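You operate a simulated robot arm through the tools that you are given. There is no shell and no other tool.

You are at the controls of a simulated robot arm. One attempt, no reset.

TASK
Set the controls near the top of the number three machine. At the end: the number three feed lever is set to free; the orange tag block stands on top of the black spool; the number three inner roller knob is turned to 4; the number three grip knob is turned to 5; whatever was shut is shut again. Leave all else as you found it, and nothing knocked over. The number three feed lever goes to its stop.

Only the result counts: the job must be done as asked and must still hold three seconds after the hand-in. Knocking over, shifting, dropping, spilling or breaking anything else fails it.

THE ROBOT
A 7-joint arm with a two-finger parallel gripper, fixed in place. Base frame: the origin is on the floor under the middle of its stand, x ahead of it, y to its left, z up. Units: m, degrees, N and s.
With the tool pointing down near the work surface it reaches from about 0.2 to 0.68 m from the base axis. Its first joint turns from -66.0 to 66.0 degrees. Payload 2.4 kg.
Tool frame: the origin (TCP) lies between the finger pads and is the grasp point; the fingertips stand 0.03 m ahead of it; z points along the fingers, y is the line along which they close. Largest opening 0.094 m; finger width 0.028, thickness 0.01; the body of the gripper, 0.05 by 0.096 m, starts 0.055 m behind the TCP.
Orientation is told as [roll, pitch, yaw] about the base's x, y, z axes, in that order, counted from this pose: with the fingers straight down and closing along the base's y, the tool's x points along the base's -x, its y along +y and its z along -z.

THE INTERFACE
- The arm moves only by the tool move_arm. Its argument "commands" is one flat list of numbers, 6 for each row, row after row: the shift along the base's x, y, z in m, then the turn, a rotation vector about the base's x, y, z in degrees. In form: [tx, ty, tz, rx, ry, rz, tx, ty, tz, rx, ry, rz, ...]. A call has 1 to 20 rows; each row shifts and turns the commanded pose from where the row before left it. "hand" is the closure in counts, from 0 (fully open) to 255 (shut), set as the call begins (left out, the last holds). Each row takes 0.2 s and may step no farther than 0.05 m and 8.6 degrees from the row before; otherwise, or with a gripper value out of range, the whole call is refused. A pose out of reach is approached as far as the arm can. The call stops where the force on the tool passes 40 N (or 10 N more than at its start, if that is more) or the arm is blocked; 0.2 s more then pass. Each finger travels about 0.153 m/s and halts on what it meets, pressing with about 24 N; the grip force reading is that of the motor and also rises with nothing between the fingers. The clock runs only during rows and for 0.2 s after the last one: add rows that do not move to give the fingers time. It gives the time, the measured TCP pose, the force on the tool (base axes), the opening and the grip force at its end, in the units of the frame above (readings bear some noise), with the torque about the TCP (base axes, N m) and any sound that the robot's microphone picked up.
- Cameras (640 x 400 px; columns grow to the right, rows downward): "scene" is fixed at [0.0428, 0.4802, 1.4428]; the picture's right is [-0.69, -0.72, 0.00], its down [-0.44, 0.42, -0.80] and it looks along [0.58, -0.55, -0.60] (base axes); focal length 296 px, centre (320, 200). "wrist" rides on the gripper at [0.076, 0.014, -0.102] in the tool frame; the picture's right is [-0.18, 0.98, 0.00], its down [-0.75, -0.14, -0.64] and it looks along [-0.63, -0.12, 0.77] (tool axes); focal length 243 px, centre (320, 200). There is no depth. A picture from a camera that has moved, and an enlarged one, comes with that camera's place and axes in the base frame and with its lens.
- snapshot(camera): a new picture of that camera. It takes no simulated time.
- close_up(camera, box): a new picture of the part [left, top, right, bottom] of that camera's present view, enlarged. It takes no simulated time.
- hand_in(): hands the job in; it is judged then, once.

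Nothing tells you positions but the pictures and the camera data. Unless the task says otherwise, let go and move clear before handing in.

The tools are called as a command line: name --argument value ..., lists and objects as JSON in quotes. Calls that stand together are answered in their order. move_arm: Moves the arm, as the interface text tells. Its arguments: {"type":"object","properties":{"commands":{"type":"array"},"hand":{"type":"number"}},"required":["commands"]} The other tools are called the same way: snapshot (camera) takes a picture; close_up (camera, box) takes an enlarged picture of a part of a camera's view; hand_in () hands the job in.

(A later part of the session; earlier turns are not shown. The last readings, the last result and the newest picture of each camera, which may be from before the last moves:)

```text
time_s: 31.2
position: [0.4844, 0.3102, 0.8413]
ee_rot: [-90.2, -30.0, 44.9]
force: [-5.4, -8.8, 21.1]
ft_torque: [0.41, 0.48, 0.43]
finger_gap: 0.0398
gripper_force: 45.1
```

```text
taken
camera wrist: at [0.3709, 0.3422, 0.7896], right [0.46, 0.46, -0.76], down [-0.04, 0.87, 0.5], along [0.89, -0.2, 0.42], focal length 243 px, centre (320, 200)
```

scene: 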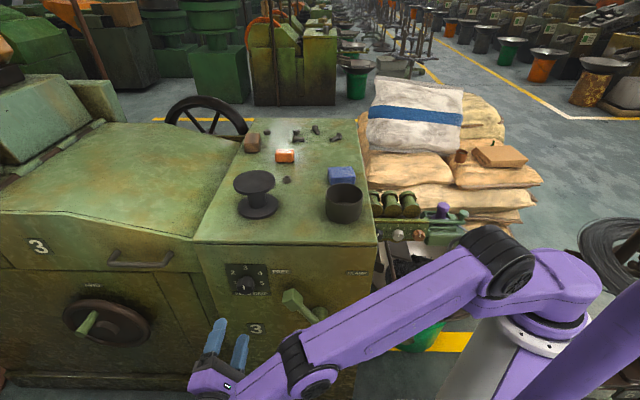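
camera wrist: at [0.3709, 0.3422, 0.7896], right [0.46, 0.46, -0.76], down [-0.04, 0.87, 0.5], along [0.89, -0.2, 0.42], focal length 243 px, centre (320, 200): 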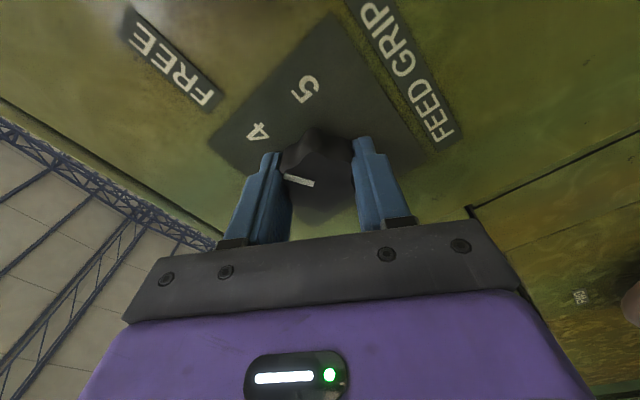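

The pointer has come round 60° with the fingers, to about 4. I raise the tool another 2 mm and turn the next 30°.

move_arm --commands '[-0.0004, -0.0004, 0.001, 3.5355, -3.5355, 0, -0.0004, -0.0004, 0.001, 3.5355, -3.5355, 0, 0, 0, 0.0005, 3.5355, -3.5355, 0, 0, 0, 0, 3.5355, -3.5355, 0, 0, 0, 0, 3.5355, -3.5355, 0, 0, 0, 0, 3.5355, -3.5355, 0]'

snapshot --camera "wrist"

```text
time_s: 32.6
position: [0.4847, 0.3098, 0.8419]
ee_rot: [-89.8, -59.9, 44.8]
force: [-5.6, -7.6, -15.2]
ft_torque: [-0.3, -0.28, 0.63]
finger_gap: 0.0399
gripper_force: 45.0
```

```text
taken
camera wrist: at [0.3933, 0.3648, 0.7683], right [0.67, 0.67, -0.33], down [-0.27, 0.63, 0.72], along [0.69, -0.39, 0.6], focal length 243 px, centre (320, 200)
```

wrist: 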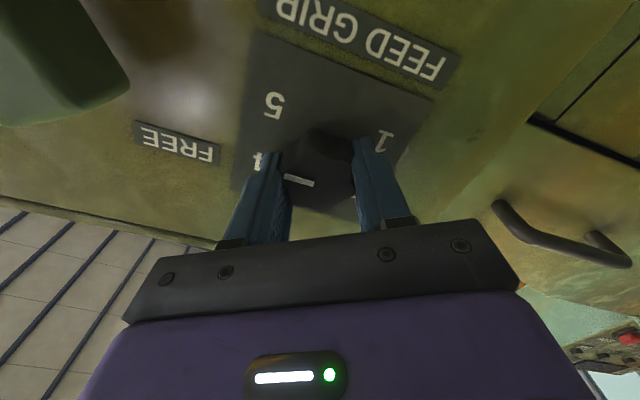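

90° are done and the fingers still hold. I make a small correction and turn the last 30°.

move_arm --commands '[-0.0004, -0.0004, -0.0008, 3.5355, -3.5355, 0, -0.0003, -0.0003, -0.0007, 3.5355, -3.5355, 0, 0, 0, 0, 3.5355, -3.5355, 0, 0, 0, 0, 3.5355, -3.5355, 0, 0, 0, 0, 3.5355, -3.5355, 0, 0, 0, 0, 3.5355, -3.5355, 0]'

close_up --camera "wrist" --box '[160, 0, 480, 200]'

close_up --camera "scene" --box '[200, 245, 320, 320]'

```text
time_s: 34.0
position: [0.4829, 0.3092, 0.842]
ee_rot: [120.9, -90.0, -166.0]
force: [-10.6, -7.7, -1.2]
ft_torque: [0.4, 1.14, 0.07]
finger_gap: 0.0402
gripper_force: 44.8
```

```text
2.00 times, centred on (320, 100) of wrist
camera zoom: at [0.4213, 0.3924, 0.7651], right [0.7, 0.69, 0.19], down [-0.56, 0.35, 0.75], along [0.46, -0.63, 0.63], focal length 485 px, centre (320, 400)
```

zoom: 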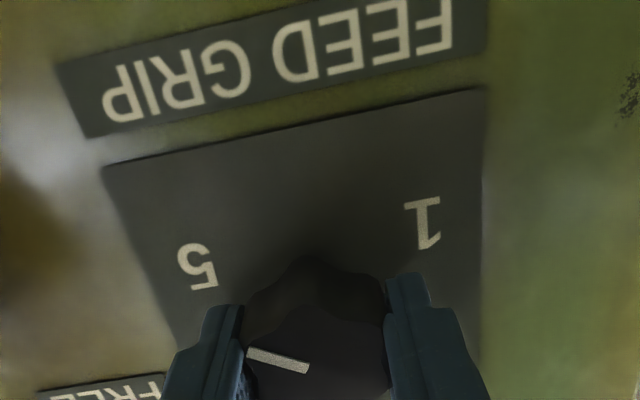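

```text
5.33 times, centred on (260, 282) of scene
camera zoom: at [0.0426, 0.48, 1.4428], right [-0.69, -0.72, 0.0], down [-0.44, 0.42, -0.8], along [0.58, -0.55, -0.6], focal length 1580 px, centre (640, -240)
```

zoom: 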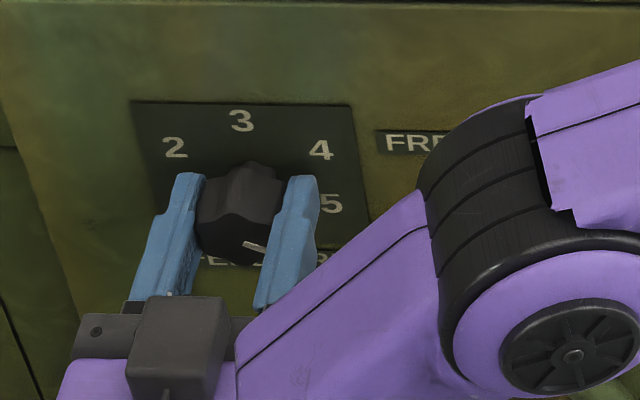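

The pointer now points right and downward, about 120° from its start, with no slip in the fingers. I let go and back out to check it against mark 5.

move_arm --commands '[0, 0, 0, 0, 0, 0, 0, 0, 0, 0, 0, 0, -0.0175, 0.0175, 0, 0, 0, 0, -0.0175, 0.0175, 0, 0, 0, 0, -0.0175, 0.0175, 0, 0, 0, 0, -0.0175, 0.0175, 0, 0, 0, 0, -0.0175, 0.0175, 0, 0, 0, 0]' --hand 90

snapshot --camera "wrist"

close_up --camera "scene" --box '[220, 255, 300, 305]'

close_up --camera "wrist" --box '[240, 50, 400, 150]'

```text
time_s: 35.6
position: [0.3966, 0.3954, 0.8428]
ee_rot: [93.4, -89.9, -138.3]
force: [0.5, -0.3, 0.3]
ft_torque: [-0.01, 0.0, 0.0]
finger_gap: 0.0608
gripper_force: 0.1
```

```text
taken
camera wrist: at [0.3339, 0.4802, 0.7653], right [0.69, 0.69, 0.19], down [-0.55, 0.35, 0.75], along [0.46, -0.63, 0.63], focal length 243 px, centre (320, 200)
```

wrist: 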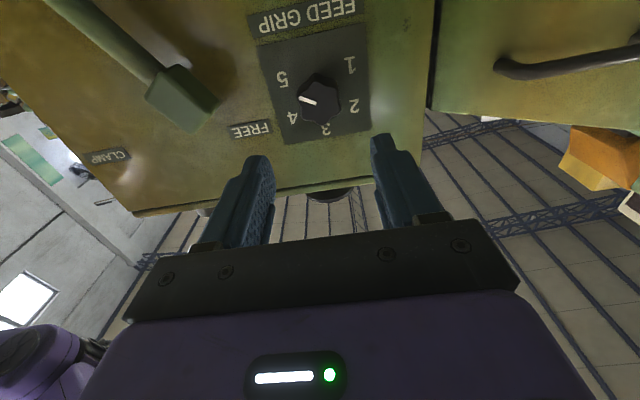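

```text
8.00 times, centred on (260, 280) of scene
camera zoom: at [0.0428, 0.4802, 1.4428], right [-0.69, -0.72, 0.0], down [-0.44, 0.42, -0.8], along [0.58, -0.55, -0.6], focal length 2371 px, centre (800, -440)
```

zoom: 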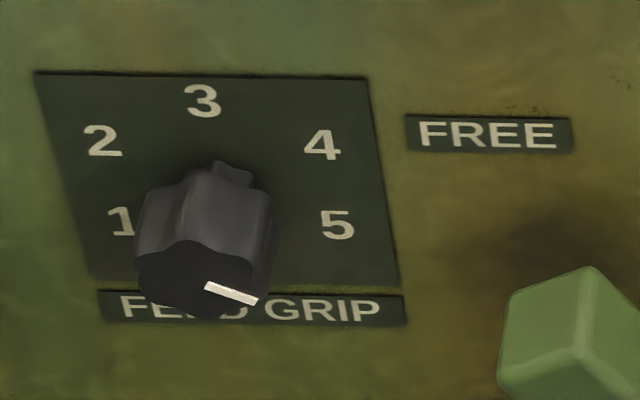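

```text
4.00 times, centred on (320, 100) of wrist
camera zoom: at [0.3339, 0.4802, 0.7653], right [0.69, 0.69, 0.19], down [-0.55, 0.35, 0.75], along [0.46, -0.63, 0.63], focal length 970 px, centre (320, 600)
```

zoom: 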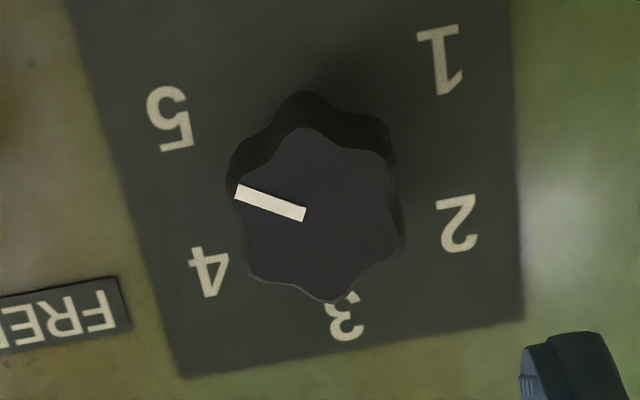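

The grip knob's pointer is on 5, about 119–120° by measurement. Next is the inner roller knob, for which I need a closer look, so I check the arm's posture and the surroundings first.

snapshot --camera "scene"

close_up --camera "scene" --box '[350, 190, 510, 290]'

```text
taken
```

scene: 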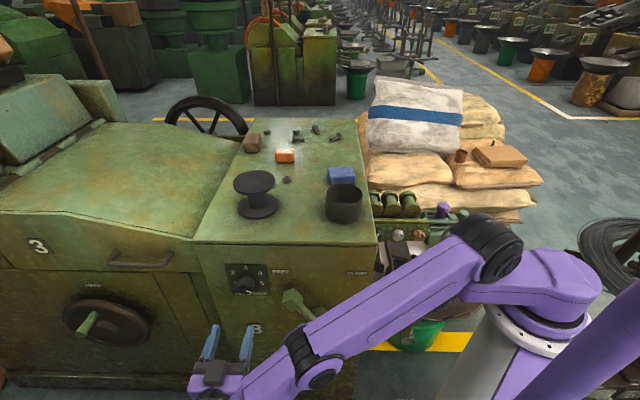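

```text
4.00 times, centred on (430, 240) of scene
camera zoom: at [0.0428, 0.4802, 1.4428], right [-0.69, -0.72, 0.0], down [-0.44, 0.42, -0.8], along [0.58, -0.55, -0.6], focal length 1185 px, centre (-120, 40)
```

zoom: 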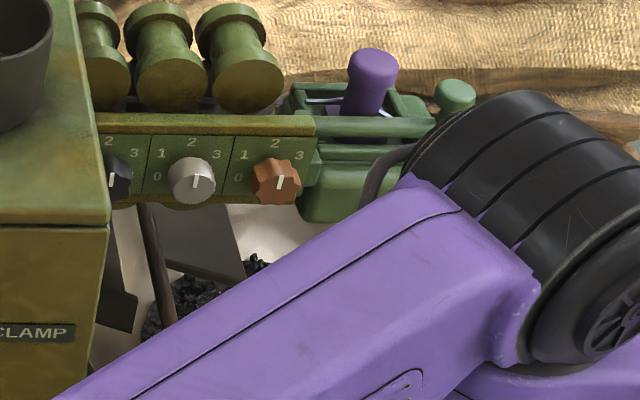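

The arm has a fold-over elbow. For the inner (black) roller knob, close to the machine's right wall, I'll come in tilted 45° from above and the front. I first go back up to that tilt and move toward the right side.

move_arm --commands '[-0.0263, -0.0263, 0.0214, 4.546, 4.546, 0, -0.0263, -0.0263, 0.0214, 4.546, 4.546, 0, -0.0263, -0.0263, 0.0214, 4.546, 4.546, 0, -0.0263, -0.0263, 0.0214, 4.546, 4.546, 0, -0.0263, -0.0263, 0.0214, 4.546, 4.546, 0, -0.0263, -0.0263, 0.0214, 4.546, 4.546, 0, -0.0263, -0.0263, 0.0214, 4.546, 4.546, 0]'

snapshot --camera "wrist"

snapshot --camera "scene"

```text
time_s: 37.2
position: [0.2105, 0.2119, 0.9917]
ee_rot: [0.2, -44.8, -45.2]
force: [-0.1, -0.1, 0.3]
ft_torque: [-0.02, 0.0, -0.02]
finger_gap: 0.0608
gripper_force: 0.0
```

```text
taken
camera wrist: at [0.1323, 0.3127, 1.0094], right [0.79, 0.6, 0.13], down [-0.04, -0.16, 0.99], along [0.61, -0.78, -0.1], focal length 243 px, centre (320, 200)
```

wrist: 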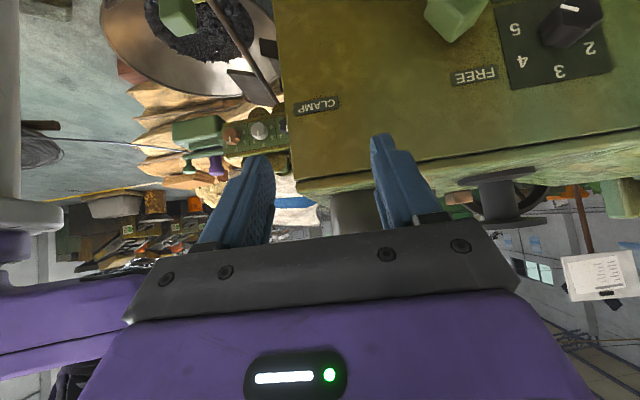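

```text
taken
```

scene: 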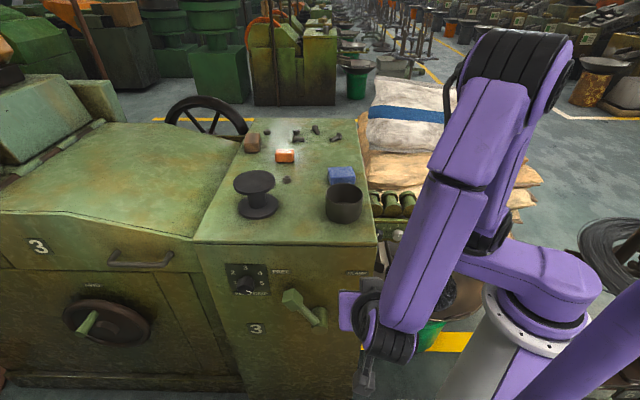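

The elbow is up and out of the way now. I move above the gap at the machine's right side, staying higher than the machine's top, and then come down for a close look at the roller panel.

move_arm --commands '[0.013, -0.0389, 0.02, 0, 0, 0, 0.013, -0.0389, 0.02, 0, 0, 0, 0.013, -0.0389, 0, 0, 0, 0, 0.013, -0.0389, 0, 0, 0, 0, 0.013, -0.0389, 0, 0, 0, 0, 0.013, -0.0389, 0, 0, 0, 0]'

snapshot --camera "wrist"

snapshot --camera "scene"

```text
time_s: 38.6
position: [0.2894, -0.0195, 1.0329]
ee_rot: [0.1, -44.9, -44.9]
force: [0.0, 0.3, -0.4]
ft_torque: [0.0, -0.01, 0.0]
finger_gap: 0.0608
gripper_force: 0.0
```

```text
taken
camera wrist: at [0.2107, 0.079, 1.0496], right [0.79, 0.61, 0.13], down [-0.04, -0.16, 0.99], along [0.62, -0.78, -0.1], focal length 243 px, centre (320, 200)
```

wrist: 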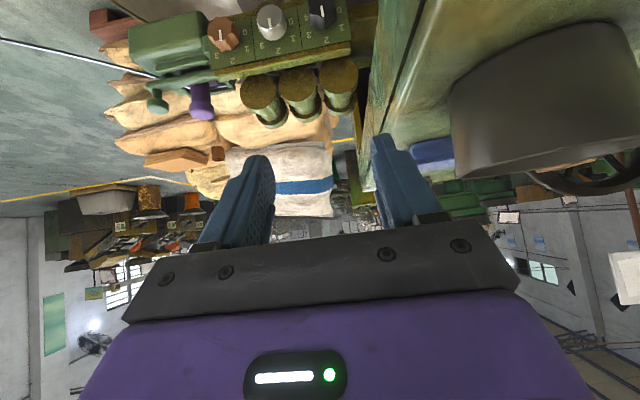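

```text
taken
```

scene: 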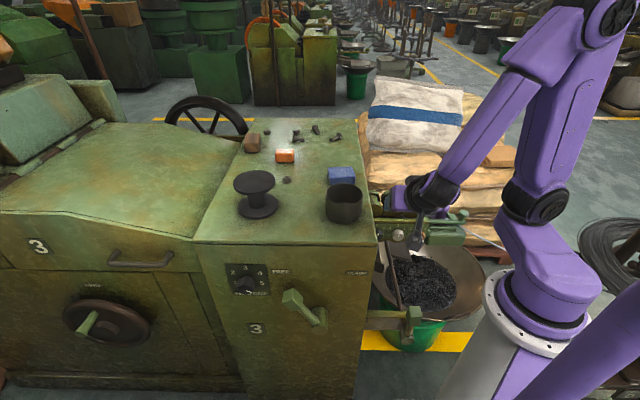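

The roller panel with all three knobs is visible at the top of the wrist picture. I enlarge it.

close_up --camera "wrist" --box '[190, 0, 398, 130]'

close_up --camera "wrist" --box '[280, 0, 376, 60]'

```text
3.08 times, centred on (294, 65) of wrist
camera zoom: at [0.2107, 0.079, 1.0496], right [0.79, 0.61, 0.13], down [-0.04, -0.16, 0.99], along [0.62, -0.78, -0.1], focal length 746 px, centre (400, 615)
```

zoom: 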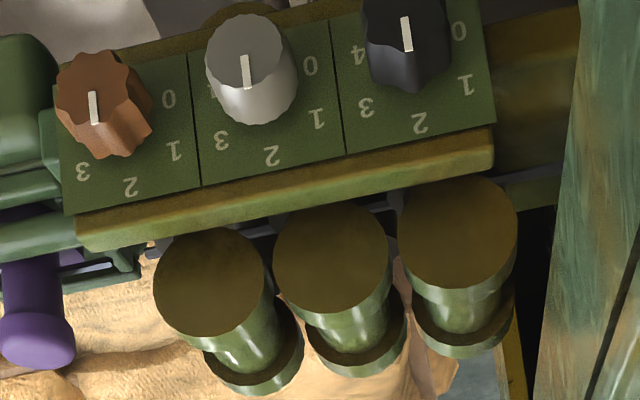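

```text
6.67 times, centred on (328, 30) of wrist
camera zoom: at [0.2107, 0.079, 1.0496], right [0.79, 0.61, 0.13], down [-0.04, -0.16, 0.99], along [0.62, -0.78, -0.1], focal length 1618 px, centre (267, 1333)
```

zoom: 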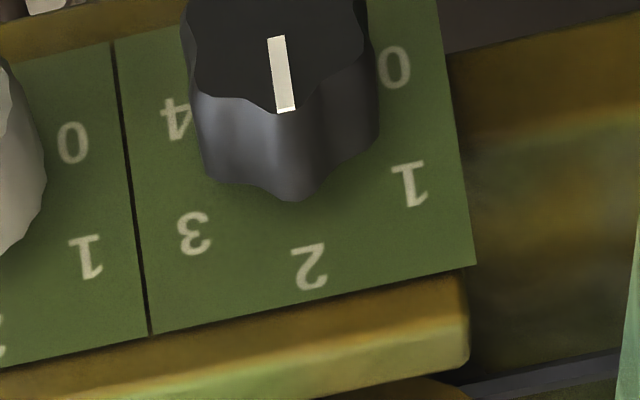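

The black inner knob's pointer is exactly at 2, and 4 is 120° clockwise. I want to know how far the machine's side wall is from this knob.

close_up --camera "wrist" --box '[300, 0, 500, 125]'

close_up --camera "scene" --box '[340, 180, 436, 240]'

```text
3.20 times, centred on (400, 62) of wrist
camera zoom: at [0.2107, 0.079, 1.0496], right [0.79, 0.61, 0.13], down [-0.04, -0.16, 0.99], along [0.62, -0.78, -0.1], focal length 776 px, centre (64, 640)
```

zoom: 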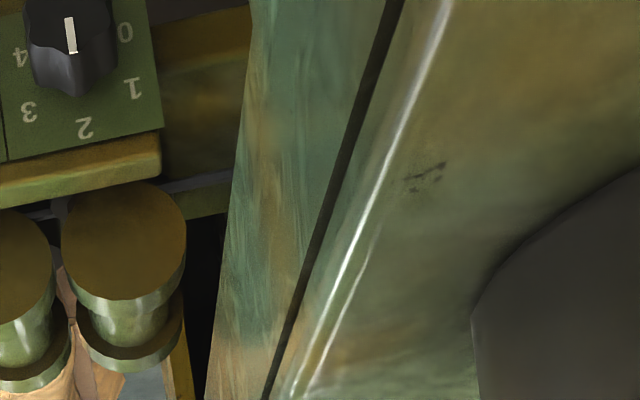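

```text
6.67 times, centred on (388, 210) of scene
camera zoom: at [0.0428, 0.4802, 1.4428], right [-0.69, -0.72, 0.0], down [-0.44, 0.42, -0.8], along [0.58, -0.55, -0.6], focal length 1976 px, centre (-133, 133)
```

zoom: 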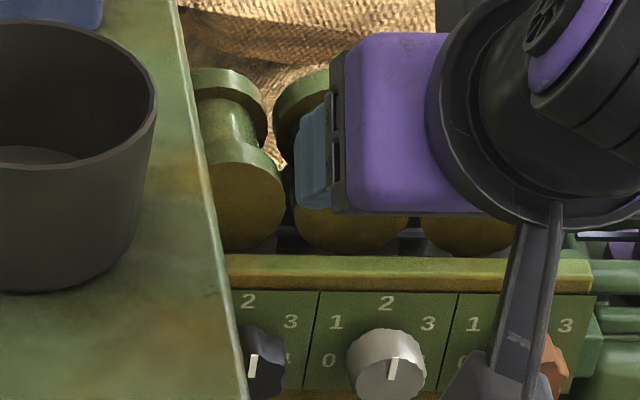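

Below the lid edge the side wall seems to be recessed, but I'll still lean the tool away from it. I roll the tool 20° to the right about the knob's axis and go down to a spot in front of the black knob.

move_arm --commands '[0, 0, -0.04, 4.714, -4.714, 0, 0, 0, -0.04, 4.714, -4.714, 0, 0, 0, -0.04, 4.714, -4.714, 0, 0.0215, -0.0247, -0.0247, 0, 0, 0, 0.0215, -0.0247, -0.0247, 0, 0, 0, 0.01, -0.011, -0.012, 0, 0, 0]'

snapshot --camera "wrist"

snapshot --camera "scene"

```text
time_s: 40.0
position: [0.3695, -0.0688, 1.0379]
ee_rot: [27.1, -41.5, -63.8]
force: [0.2, 0.7, 0.5]
ft_torque: [0.02, -0.01, 0.01]
finger_gap: 0.0608
gripper_force: 0.0
out of reach, approached as far as the arm can: row 2, 3, 4, 5, 6
```

```text
taken
camera wrist: at [0.285, 0.0258, 1.0615], right [0.71, 0.53, 0.46], down [-0.27, -0.39, 0.88], along [0.64, -0.75, -0.13], focal length 243 px, centre (320, 200)
```

wrist: 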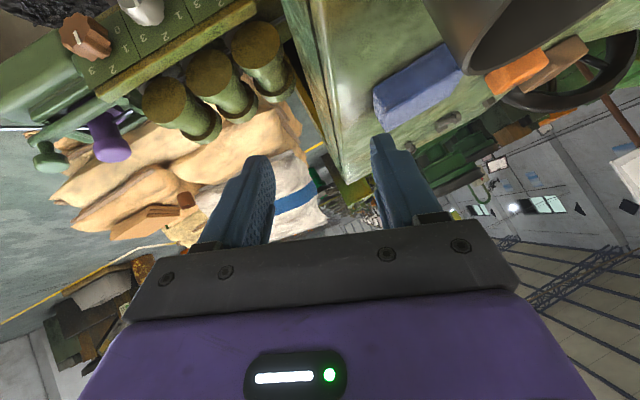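

```text
taken
```

scene: 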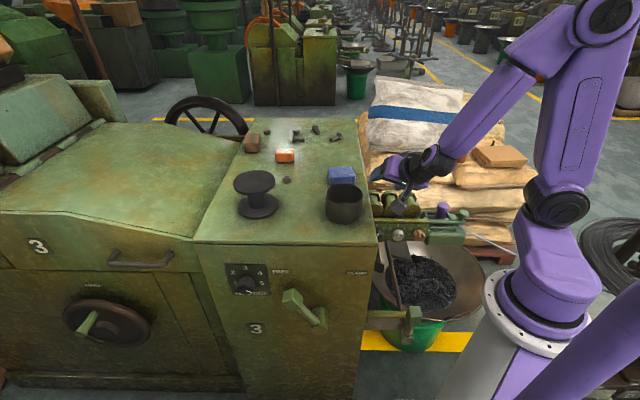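

The close, flat pose was out of reach, so the arm stopped short, higher up, without touching anything. I'll check where the commanded pose stands before choosing a steeper approach.

move_arm --commands '[0, 0, 0, 0, 0, 0]'

```text
time_s: 40.4
position: [0.3692, -0.0691, 1.0382]
ee_rot: [27.1, -41.5, -63.8]
force: [-0.1, -0.1, 0.0]
ft_torque: [0.0, 0.04, 0.03]
finger_gap: 0.0608
gripper_force: 0.0
```

The commanded pose follows the measured one again. I'll take a steeper tool, 30° from vertical and leaning 10° to the right, which keeps the wrist farther from the base, and then come down in front of the knob.

move_arm --commands '[-0.0078, -0.0078, 0, -3.5355, 3.5355, 0, -0.0078, -0.0078, 0, -3.5355, 3.5355, 0, 0.0071, -0.0071, 0.005, 5.22, 5.22, 1.3, 0.0071, -0.0071, 0.005, 5.22, 5.22, 1.3]'

snapshot --camera "wrist"

snapshot --camera "scene"

```text
time_s: 41.4
position: [0.3672, -0.0984, 1.0491]
ee_rot: [11.7, -29.5, -50.9]
force: [0.7, -0.8, 0.4]
ft_torque: [-0.01, 0.01, -0.01]
finger_gap: 0.0607
gripper_force: 0.0
```

```text
taken
camera wrist: at [0.2882, -0.0112, 1.1011], right [0.79, 0.56, 0.26], down [0.02, -0.45, 0.89], along [0.62, -0.7, -0.37], focal length 243 px, centre (320, 200)
```

wrist: 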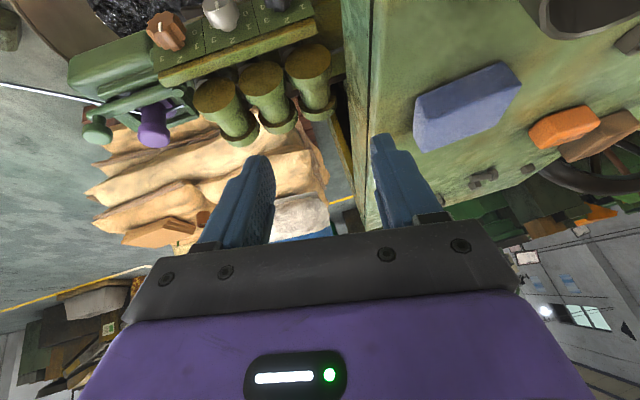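

```text
taken
```

scene: 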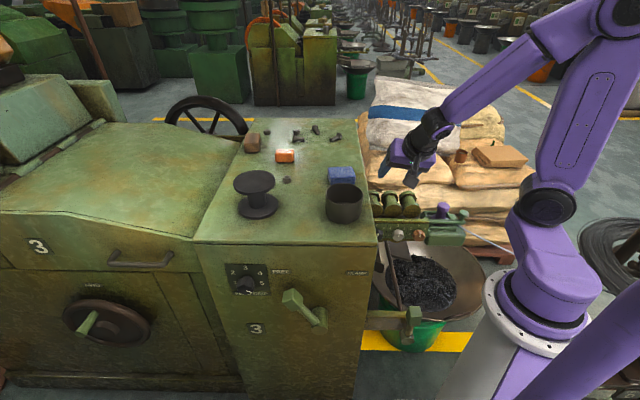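

All is clear on both sides. I go straight down in front of the rollers.

move_arm --commands '[0, 0, -0.03, 0, 0, 0, 0, 0, -0.03, 0, 0, 0, 0, 0, -0.03, 0, 0, 0, 0, 0, -0.03, 0, 0, 0]'

snapshot --camera "wrist"

snapshot --camera "scene"

```text
time_s: 42.4
position: [0.3772, -0.0934, 0.9485]
ee_rot: [11.2, -29.4, -50.8]
force: [-0.4, -0.5, -0.7]
ft_torque: [0.03, -0.04, -0.01]
finger_gap: 0.0608
gripper_force: 0.0
out of reach, approached as far as the arm can: row 4
```

```text
taken
camera wrist: at [0.2993, -0.0058, 1.0006], right [0.79, 0.56, 0.26], down [0.03, -0.45, 0.89], along [0.62, -0.7, -0.37], focal length 243 px, centre (320, 200)
```

wrist: 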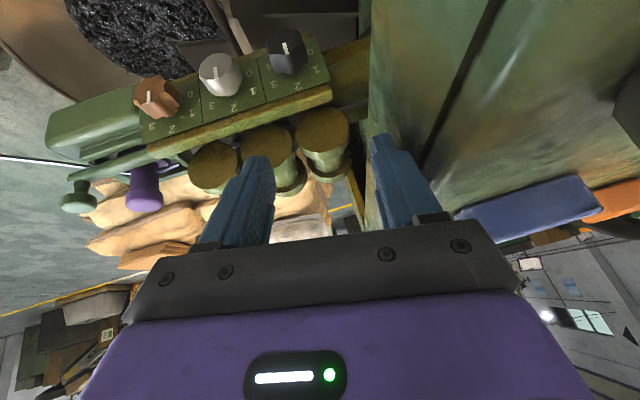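

```text
taken
```

scene: 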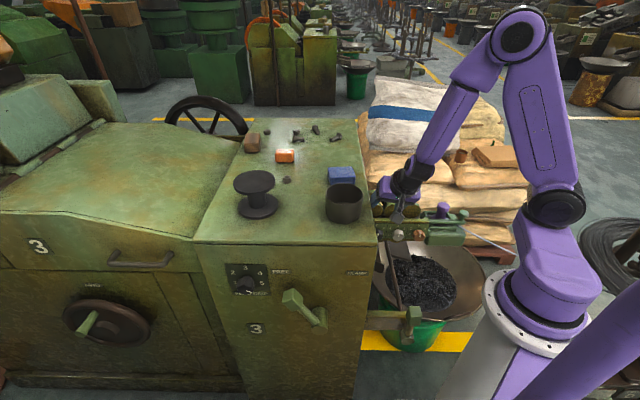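

The forearm and the tilted tool nearly line up here, and the wrist can't bend past straight. So I'll go back up, make the tool vertical, and lean it sideways to the right before descending again.

move_arm --commands '[-0.005, -0.005, 0.035, 0, 0, 0, -0.004, -0.004, 0.035, 0, 0, 0, 0, 0, 0.035, 0, 0, 0, 0, 0, 0.01, 5.15, 5.15, 1.28, 0, 0, 0, 5.15, 5.15, 1.28, 0, 0, 0, 5.15, 5.15, 1.28, 0, 0, 0, 5.15, 5.15, 1.28]'

snapshot --camera "scene"

```text
time_s: 44.0
position: [0.3688, -0.1023, 1.0637]
ee_rot: [10.0, -0.3, -45.1]
force: [-1.0, 0.3, 0.1]
ft_torque: [0.01, -0.03, 0.02]
finger_gap: 0.0608
gripper_force: 0.0
```

```text
taken
```

scene: 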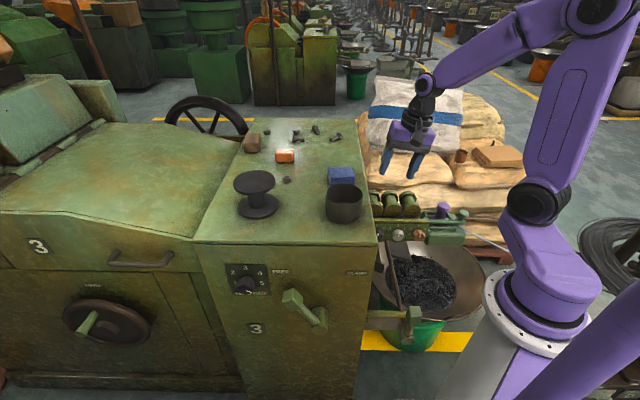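

The tool is vertical now with a 10° lean. I lean it further to the right, to 40°, while still high above the rollers.

move_arm --commands '[0, 0, 0, 5.303, -5.303, 0, 0, 0, 0, 5.303, -5.303, 0, 0, 0, 0, 5.303, -5.303, 0, 0, 0, 0, 5.303, -5.303, 0]'

snapshot --camera "scene"

snapshot --camera "wrist"

```text
time_s: 45.0
position: [0.3689, -0.1019, 1.0646]
ee_rot: [39.9, -0.2, -45.4]
force: [0.1, -0.6, -0.3]
ft_torque: [0.0, 0.0, -0.02]
finger_gap: 0.0609
gripper_force: 0.0
```

```text
taken
```

scene: 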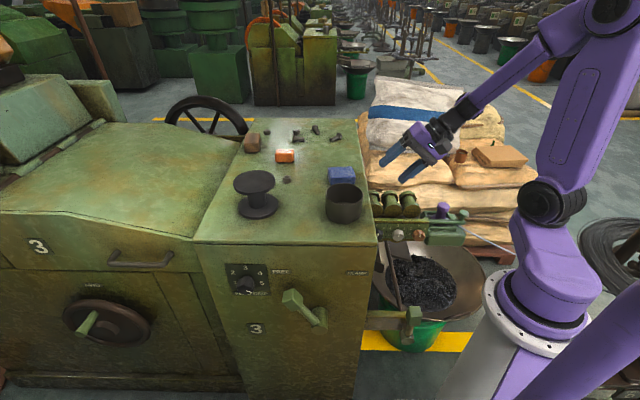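

```text
taken
camera wrist: at [0.2764, -0.0862, 1.1511], right [0.66, 0.4, 0.63], down [0.16, -0.9, 0.4], along [0.73, -0.17, -0.66], focal length 243 px, centre (320, 200)
```

wrist: 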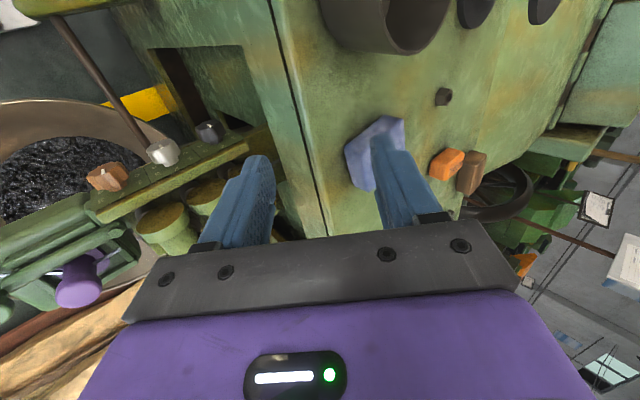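

From here I can see that the side wall has an alcove by the roller bar, and the black knob's place shows clearly. I enlarge it to pin down its position.

close_up --camera "wrist" --box '[80, 20, 288, 150]'

close_up --camera "wrist" --box '[130, 100, 258, 180]'

```text
3.08 times, centred on (184, 85) of wrist
camera zoom: at [0.2764, -0.0862, 1.1511], right [0.66, 0.4, 0.63], down [0.16, -0.9, 0.4], along [0.73, -0.17, -0.66], focal length 746 px, centre (738, 554)
```

zoom: 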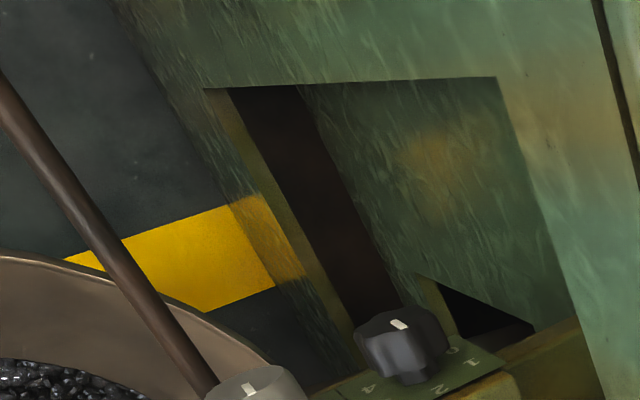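

```text
5.00 times, centred on (194, 140) of wrist
camera zoom: at [0.2764, -0.0862, 1.1511], right [0.66, 0.4, 0.63], down [0.16, -0.9, 0.4], along [0.73, -0.17, -0.66], focal length 1213 px, centre (950, 500)
```

zoom: 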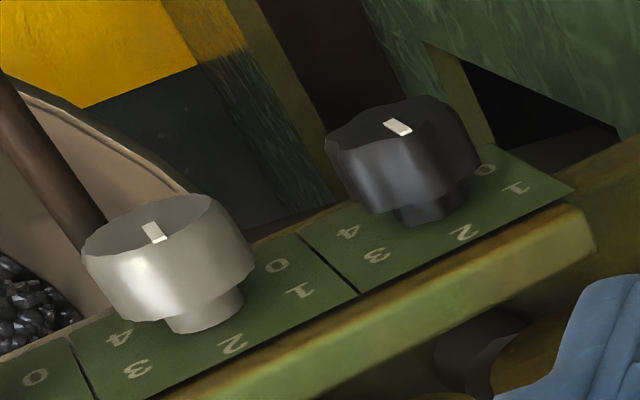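

The alcove leaves the space left of the black knob open, and the knob protrudes about 28 mm, with its axis at about a=0.206, z=0.795. A vertical tool leaning sideways fits in front of the rollers, so I'll use short turning strokes. I descend with a 25° lean.

move_arm --commands '[-0.0074, -0.0074, -0.03, -5.303, 5.303, 0, -0.0074, -0.0074, -0.03, -5.303, 5.303, 0, 0, 0, -0.035, 0, 0, 0, 0, 0, -0.035, 0, 0, 0, 0, 0, -0.035, 0, 0, 0]' --hand 105

snapshot --camera "scene"

snapshot --camera "wrist"

```text
time_s: 46.2
position: [0.3533, -0.1169, 0.8982]
ee_rot: [24.9, -0.3, -45.2]
force: [0.4, -1.1, 0.4]
ft_torque: [0.01, 0.01, 0.01]
finger_gap: 0.0554
gripper_force: 0.0
```

```text
taken
```

scene: 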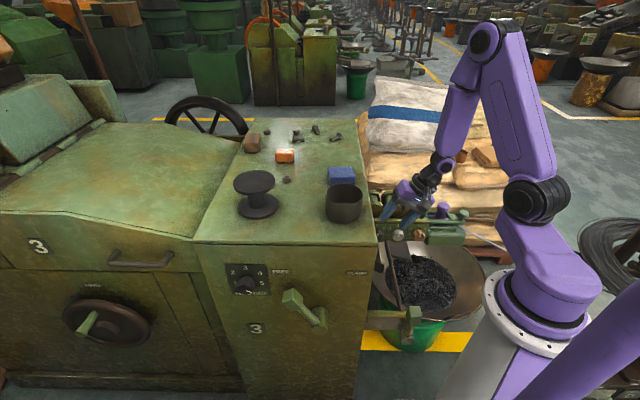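

```text
taken
camera wrist: at [0.2789, -0.0824, 0.997], right [0.76, 0.5, 0.42], down [0.25, -0.81, 0.53], along [0.6, -0.3, -0.74], focal length 243 px, centre (320, 200)
```

wrist: 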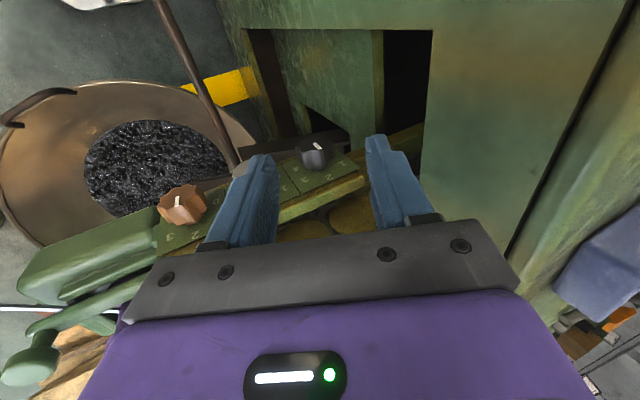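

The pose was reached and the black knob lies between the fingers. I enlarge the view to fix the position once more.

close_up --camera "wrist" --box '[256, 110, 384, 190]'

close_up --camera "scene" --box '[360, 160, 488, 240]'

```text
5.00 times, centred on (320, 150) of wrist
camera zoom: at [0.2789, -0.0824, 0.997], right [0.76, 0.5, 0.42], down [0.25, -0.81, 0.53], along [0.6, -0.3, -0.74], focal length 1213 px, centre (320, 450)
```

zoom: 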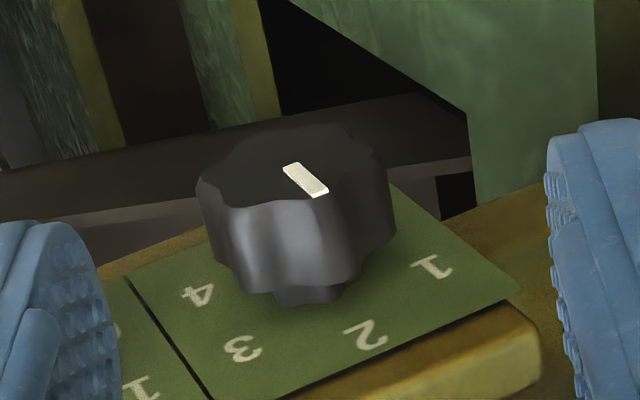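

```text
5.00 times, centred on (424, 200) of scene
camera zoom: at [0.0428, 0.4802, 1.4428], right [-0.69, -0.72, 0.0], down [-0.44, 0.42, -0.8], along [0.58, -0.55, -0.6], focal length 1482 px, centre (-200, 200)
```

zoom: 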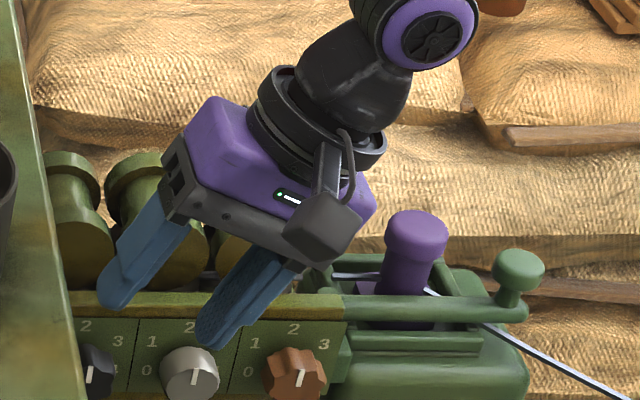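

The knob axis is confirmed at about a=0.2065, z=0.794, and its head spans b from −0.380 to −0.359. I shift over it and slide down along the tool axis so that the fingers straddle the knob.

move_arm --commands '[0.0089, -0.0155, 0, 0, 0, 0, 0.0089, -0.0155, 0, 0, 0, 0, 0.0063, 0.0063, -0.019, 0, 0, 0, 0.0063, 0.0063, -0.019, 0, 0, 0, 0.0063, 0.0063, -0.019, 0, 0, 0]'

snapshot --camera "wrist"

close_up --camera "scene" --box '[360, 170, 488, 250]'

```text
time_s: 47.4
position: [0.3903, -0.1297, 0.8409]
ee_rot: [25.0, -0.4, -45.2]
force: [-0.3, -0.5, 0.2]
ft_torque: [-0.01, 0.01, -0.05]
finger_gap: 0.0553
gripper_force: 0.0
```

```text
taken
camera wrist: at [0.3151, -0.0953, 0.9401], right [0.76, 0.5, 0.42], down [0.25, -0.81, 0.53], along [0.6, -0.3, -0.74], focal length 243 px, centre (320, 200)
```

wrist: 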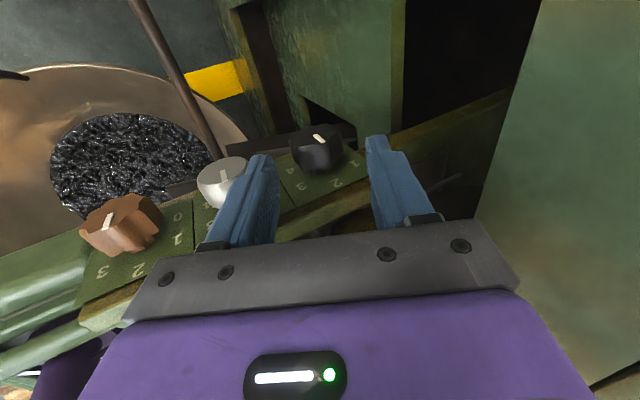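

```text
5.00 times, centred on (424, 210) of scene
camera zoom: at [0.0428, 0.4802, 1.4427], right [-0.69, -0.72, 0.0], down [-0.44, 0.42, -0.8], along [0.58, -0.55, -0.6], focal length 1482 px, centre (-200, 150)
```

zoom: 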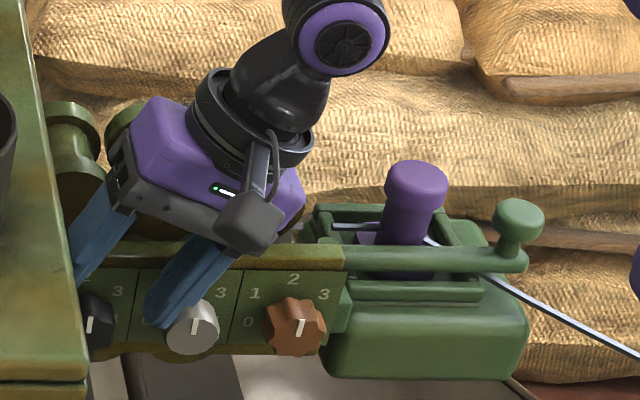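

There is no contact and the right finger clears the silver knob. I slide the last 42 mm down around the black knob.

move_arm --commands '[0.0042, 0.0042, -0.0127, 0, 0, 0, 0.0042, 0.0042, -0.0127, 0, 0, 0, 0.0042, 0.0042, -0.0127, 0, 0, 0]'

snapshot --camera "wrist"

close_up --camera "scene" --box '[360, 170, 488, 250]'

```text
time_s: 48.2
position: [0.4039, -0.1169, 0.8048]
ee_rot: [25.0, -0.3, -45.2]
force: [-0.6, 0.6, 0.7]
ft_torque: [0.05, 0.0, -0.01]
finger_gap: 0.0552
gripper_force: 0.0
```

```text
taken
camera wrist: at [0.3278, -0.0831, 0.9023], right [0.76, 0.5, 0.42], down [0.25, -0.81, 0.53], along [0.6, -0.3, -0.74], focal length 243 px, centre (320, 200)
```

wrist: 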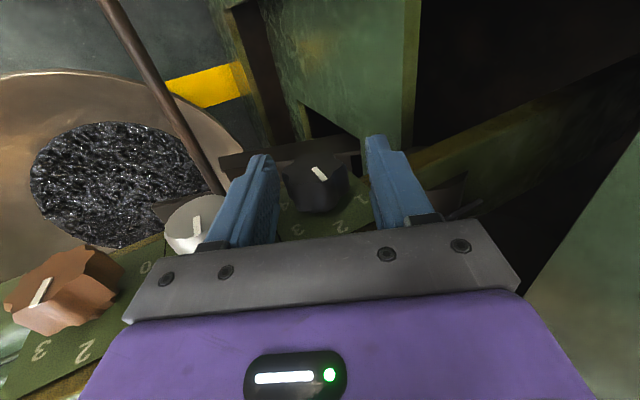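

```text
5.00 times, centred on (424, 210) of scene
camera zoom: at [0.0428, 0.4802, 1.4428], right [-0.69, -0.72, 0.0], down [-0.44, 0.42, -0.8], along [0.58, -0.55, -0.6], focal length 1482 px, centre (-200, 150)
```

zoom: 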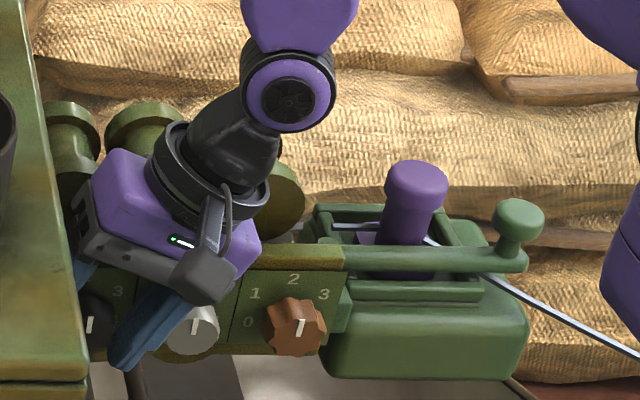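

The fingers straddle the knob without contact. I roll the tool back to a 13° lean and then grip the knob.

move_arm --commands '[0.0005, 0.0005, -0.0003, -4.243, 4.243, 0, 0.0005, 0.0005, -0.0003, -4.243, 4.243, 0]'

move_arm --commands '[0, 0, 0, 0, 0, 0, 0, 0, 0, 0, 0, 0, 0, 0, 0, 0, 0, 0]' --hand 255

close_up --camera "wrist" --box '[200, 80, 440, 230]'

snapshot --camera "scene"

```text
time_s: 48.8
position: [0.4048, -0.115, 0.8038]
ee_rot: [13.0, -0.4, -45.3]
force: [-0.6, -0.4, 0.0]
ft_torque: [0.0, 0.0, 0.06]
finger_gap: 0.0553
gripper_force: 0.0
```

```text
time_s: 49.6
position: [0.4027, -0.1174, 0.8048]
ee_rot: [12.8, -0.4, -45.3]
force: [-9.3, -15.5, -4.1]
ft_torque: [-0.28, 0.06, 0.28]
finger_gap: 0.034
gripper_force: 45.4
```

```text
2.67 times, centred on (320, 155) of wrist
camera zoom: at [0.3434, -0.0683, 0.9058], right [0.81, 0.54, 0.22], down [0.33, -0.73, 0.6], along [0.49, -0.41, -0.77], focal length 647 px, centre (320, 320)
```

zoom: 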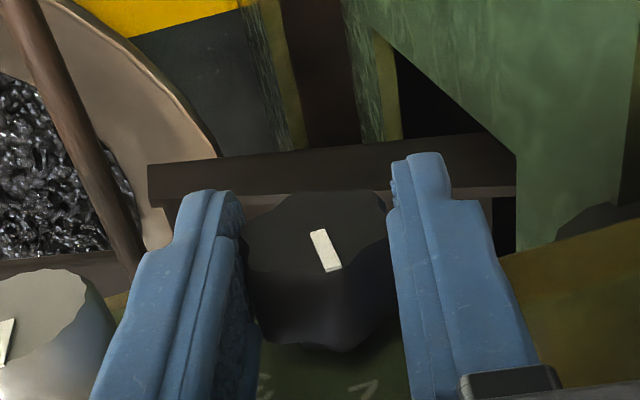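

```text
taken
```

scene: 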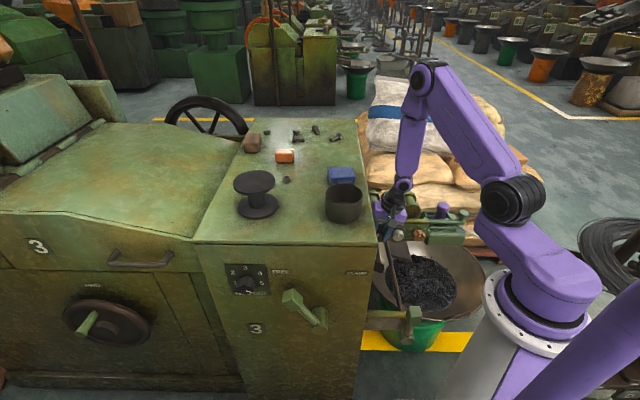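

The knob is held, with a 0.034 m opening. The reaction shows the tool is about 3 mm too far left, so I correct this while turning the first 24° stroke.

move_arm --commands '[-0.0016, -0.0016, -0.0003, 2.828, -2.828, 0, -0.0015, -0.0015, -0.0003, 2.828, -2.828, 0, -0.0004, -0.0004, -0.0003, 2.828, -2.828, 0, -0.0004, -0.0004, -0.0003, 2.828, -2.828, 0, -0.0004, -0.0004, -0.0003, 2.828, -2.828, 0, -0.0004, -0.0004, -0.0003, 2.828, -2.828, 0]'

close_up --camera "wrist" --box '[200, 80, 440, 230]'

close_up --camera "scene" --box '[360, 200, 440, 250]'

```text
time_s: 51.0
position: [0.4006, -0.121, 0.8011]
ee_rot: [36.8, -0.3, -45.2]
force: [-4.9, -12.2, -11.6]
ft_torque: [-0.41, -0.05, 0.16]
finger_gap: 0.0336
gripper_force: 45.3
```

```text
2.67 times, centred on (320, 155) of wrist
camera zoom: at [0.3102, -0.1012, 0.8909], right [0.69, 0.42, 0.59], down [0.17, -0.88, 0.43], along [0.71, -0.19, -0.68], focal length 647 px, centre (320, 320)
```

zoom: 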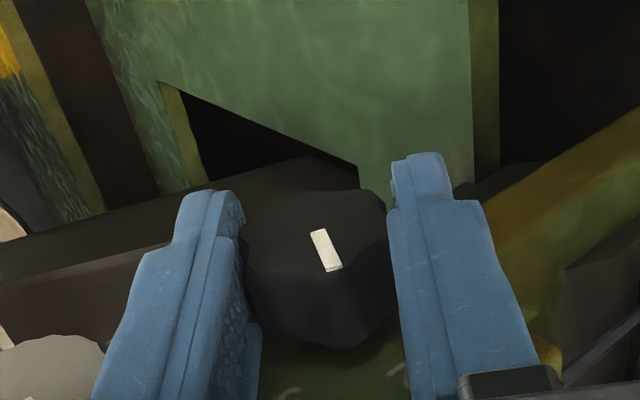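

```text
8.00 times, centred on (400, 225) of scene
camera zoom: at [0.0429, 0.4799, 1.4429], right [-0.69, -0.72, 0.0], down [-0.44, 0.42, -0.8], along [0.58, -0.55, -0.6], focal length 2371 px, centre (-320, 0)
```

zoom: 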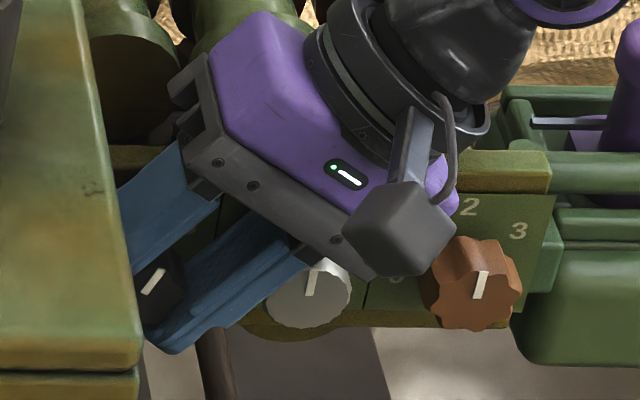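

The knob followed the stroke: its pointer has turned clockwise by about 24°. I open slightly and roll back for the next stroke.

move_arm --commands '[-0.0007, -0.0007, -0.001, 0, 0, 0, -0.0007, -0.0007, -0.001, 0, 0, 0, 0.0004, 0.0004, 0.0003, -2.828, 2.828, 0, 0.0004, 0.0004, 0.0003, -2.828, 2.828, 0, 0.0004, 0.0004, 0.0003, -2.828, 2.828, 0, 0.0004, 0.0004, 0.0003, -2.828, 2.828, 0, 0.0004, 0.0004, 0.0003, -2.828, 2.828, 0, 0.0004, 0.0004, 0.0003, -2.828, 2.828, 0]' --hand 130

close_up --camera "wrist" --box '[200, 80, 440, 230]'

```text
time_s: 52.8
position: [0.3996, -0.1197, 0.8021]
ee_rot: [12.9, -0.4, -45.2]
force: [-0.6, -0.6, -0.2]
ft_torque: [0.0, -0.01, 0.0]
finger_gap: 0.0459
gripper_force: 0.1
```

```text
2.67 times, centred on (320, 155) of wrist
camera zoom: at [0.3406, -0.0707, 0.9037], right [0.81, 0.55, 0.22], down [0.33, -0.73, 0.6], along [0.49, -0.41, -0.77], focal length 647 px, centre (320, 320)
```

zoom: 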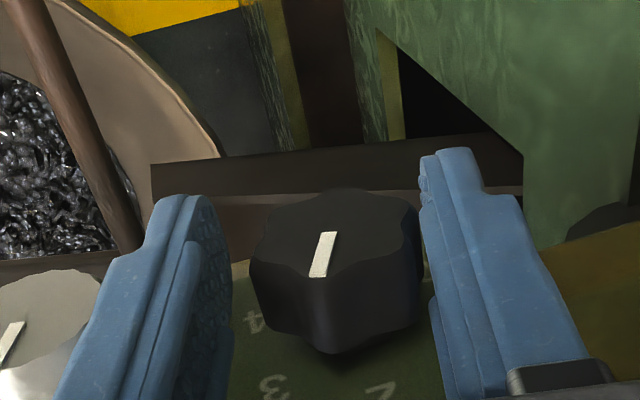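

The pointer has moved on by one stroke and the fingers are free. I recentre by 3 mm, grip again and turn the second stroke.

move_arm --commands '[0.0022, 0.0022, 0, 0, 0, 0]'

move_arm --commands '[0, 0, 0, 0, 0, 0, 0, 0, 0, 0, 0, 0, 0, 0, 0, 0, 0, 0, -0.0005, -0.0005, -0.0003, 2.828, -2.828, 0, -0.0005, -0.0005, -0.0003, 2.828, -2.828, 0, -0.0004, -0.0004, -0.0003, 2.828, -2.828, 0, -0.0004, -0.0004, -0.0003, 2.828, -2.828, 0, -0.0004, -0.0004, -0.0003, 2.828, -2.828, 0, -0.0004, -0.0004, -0.0003, 2.828, -2.828, 0]' --hand 255

close_up --camera "wrist" --box '[200, 80, 440, 230]'

close_up --camera "scene" --box '[360, 200, 440, 250]'

```text
time_s: 53.2
position: [0.404, -0.1183, 0.8019]
ee_rot: [13.0, -0.4, -45.3]
force: [-0.9, -0.3, 0.3]
ft_torque: [-0.03, 0.01, 0.01]
finger_gap: 0.0462
gripper_force: 0.0
```

```text
time_s: 55.2
position: [0.3995, -0.1195, 0.7998]
ee_rot: [37.0, -0.3, -45.4]
force: [-2.9, -5.2, 1.1]
ft_torque: [-0.16, -0.09, 0.42]
finger_gap: 0.0339
gripper_force: 45.7
```

```text
2.67 times, centred on (320, 155) of wrist
camera zoom: at [0.3107, -0.1003, 0.8892], right [0.69, 0.42, 0.59], down [0.17, -0.89, 0.43], along [0.71, -0.19, -0.68], focal length 647 px, centre (320, 320)
```

zoom: 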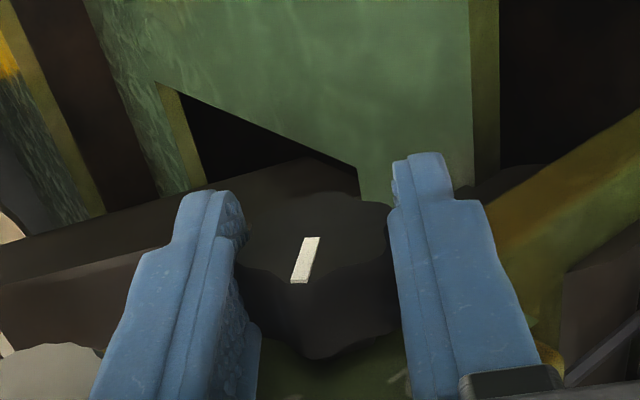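

```text
8.00 times, centred on (400, 225) of scene
camera zoom: at [0.0427, 0.4801, 1.4428], right [-0.69, -0.72, 0.0], down [-0.44, 0.42, -0.8], along [0.58, -0.55, -0.6], focal length 2371 px, centre (-320, 0)
```

zoom: 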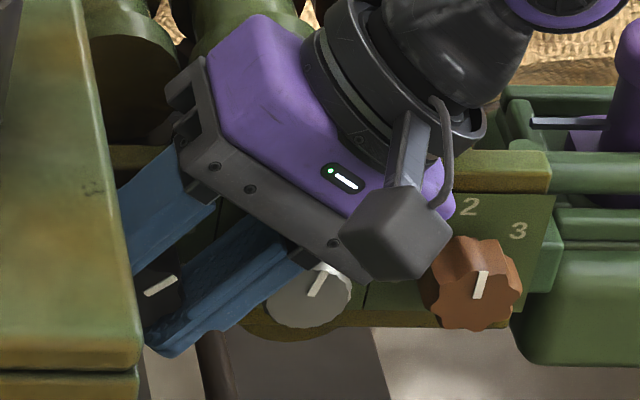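

The silver knob's pointer may look a little different now. I'll check it closely before going on.

close_up --camera "scene" --box '[384, 220, 432, 250]'

close_up --camera "wrist" --box '[0, 100, 240, 250]'

```text
13.33 times, centred on (408, 235) of scene
camera zoom: at [0.0427, 0.4801, 1.4428], right [-0.69, -0.72, 0.0], down [-0.44, 0.42, -0.8], along [0.58, -0.55, -0.6], focal length 3951 px, centre (-853, -267)
```

zoom: 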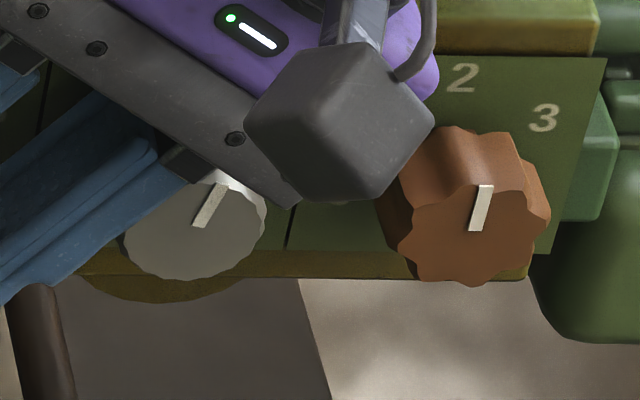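

```text
2.67 times, centred on (120, 175) of wrist
camera zoom: at [0.3107, -0.1003, 0.8892], right [0.69, 0.42, 0.59], down [0.17, -0.89, 0.43], along [0.71, -0.19, -0.68], focal length 647 px, centre (853, 267)
```

zoom: 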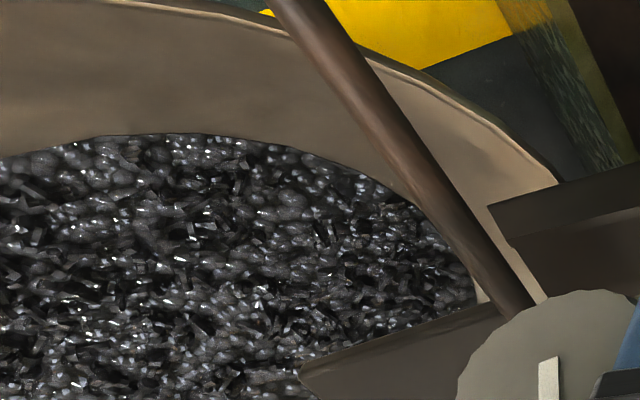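

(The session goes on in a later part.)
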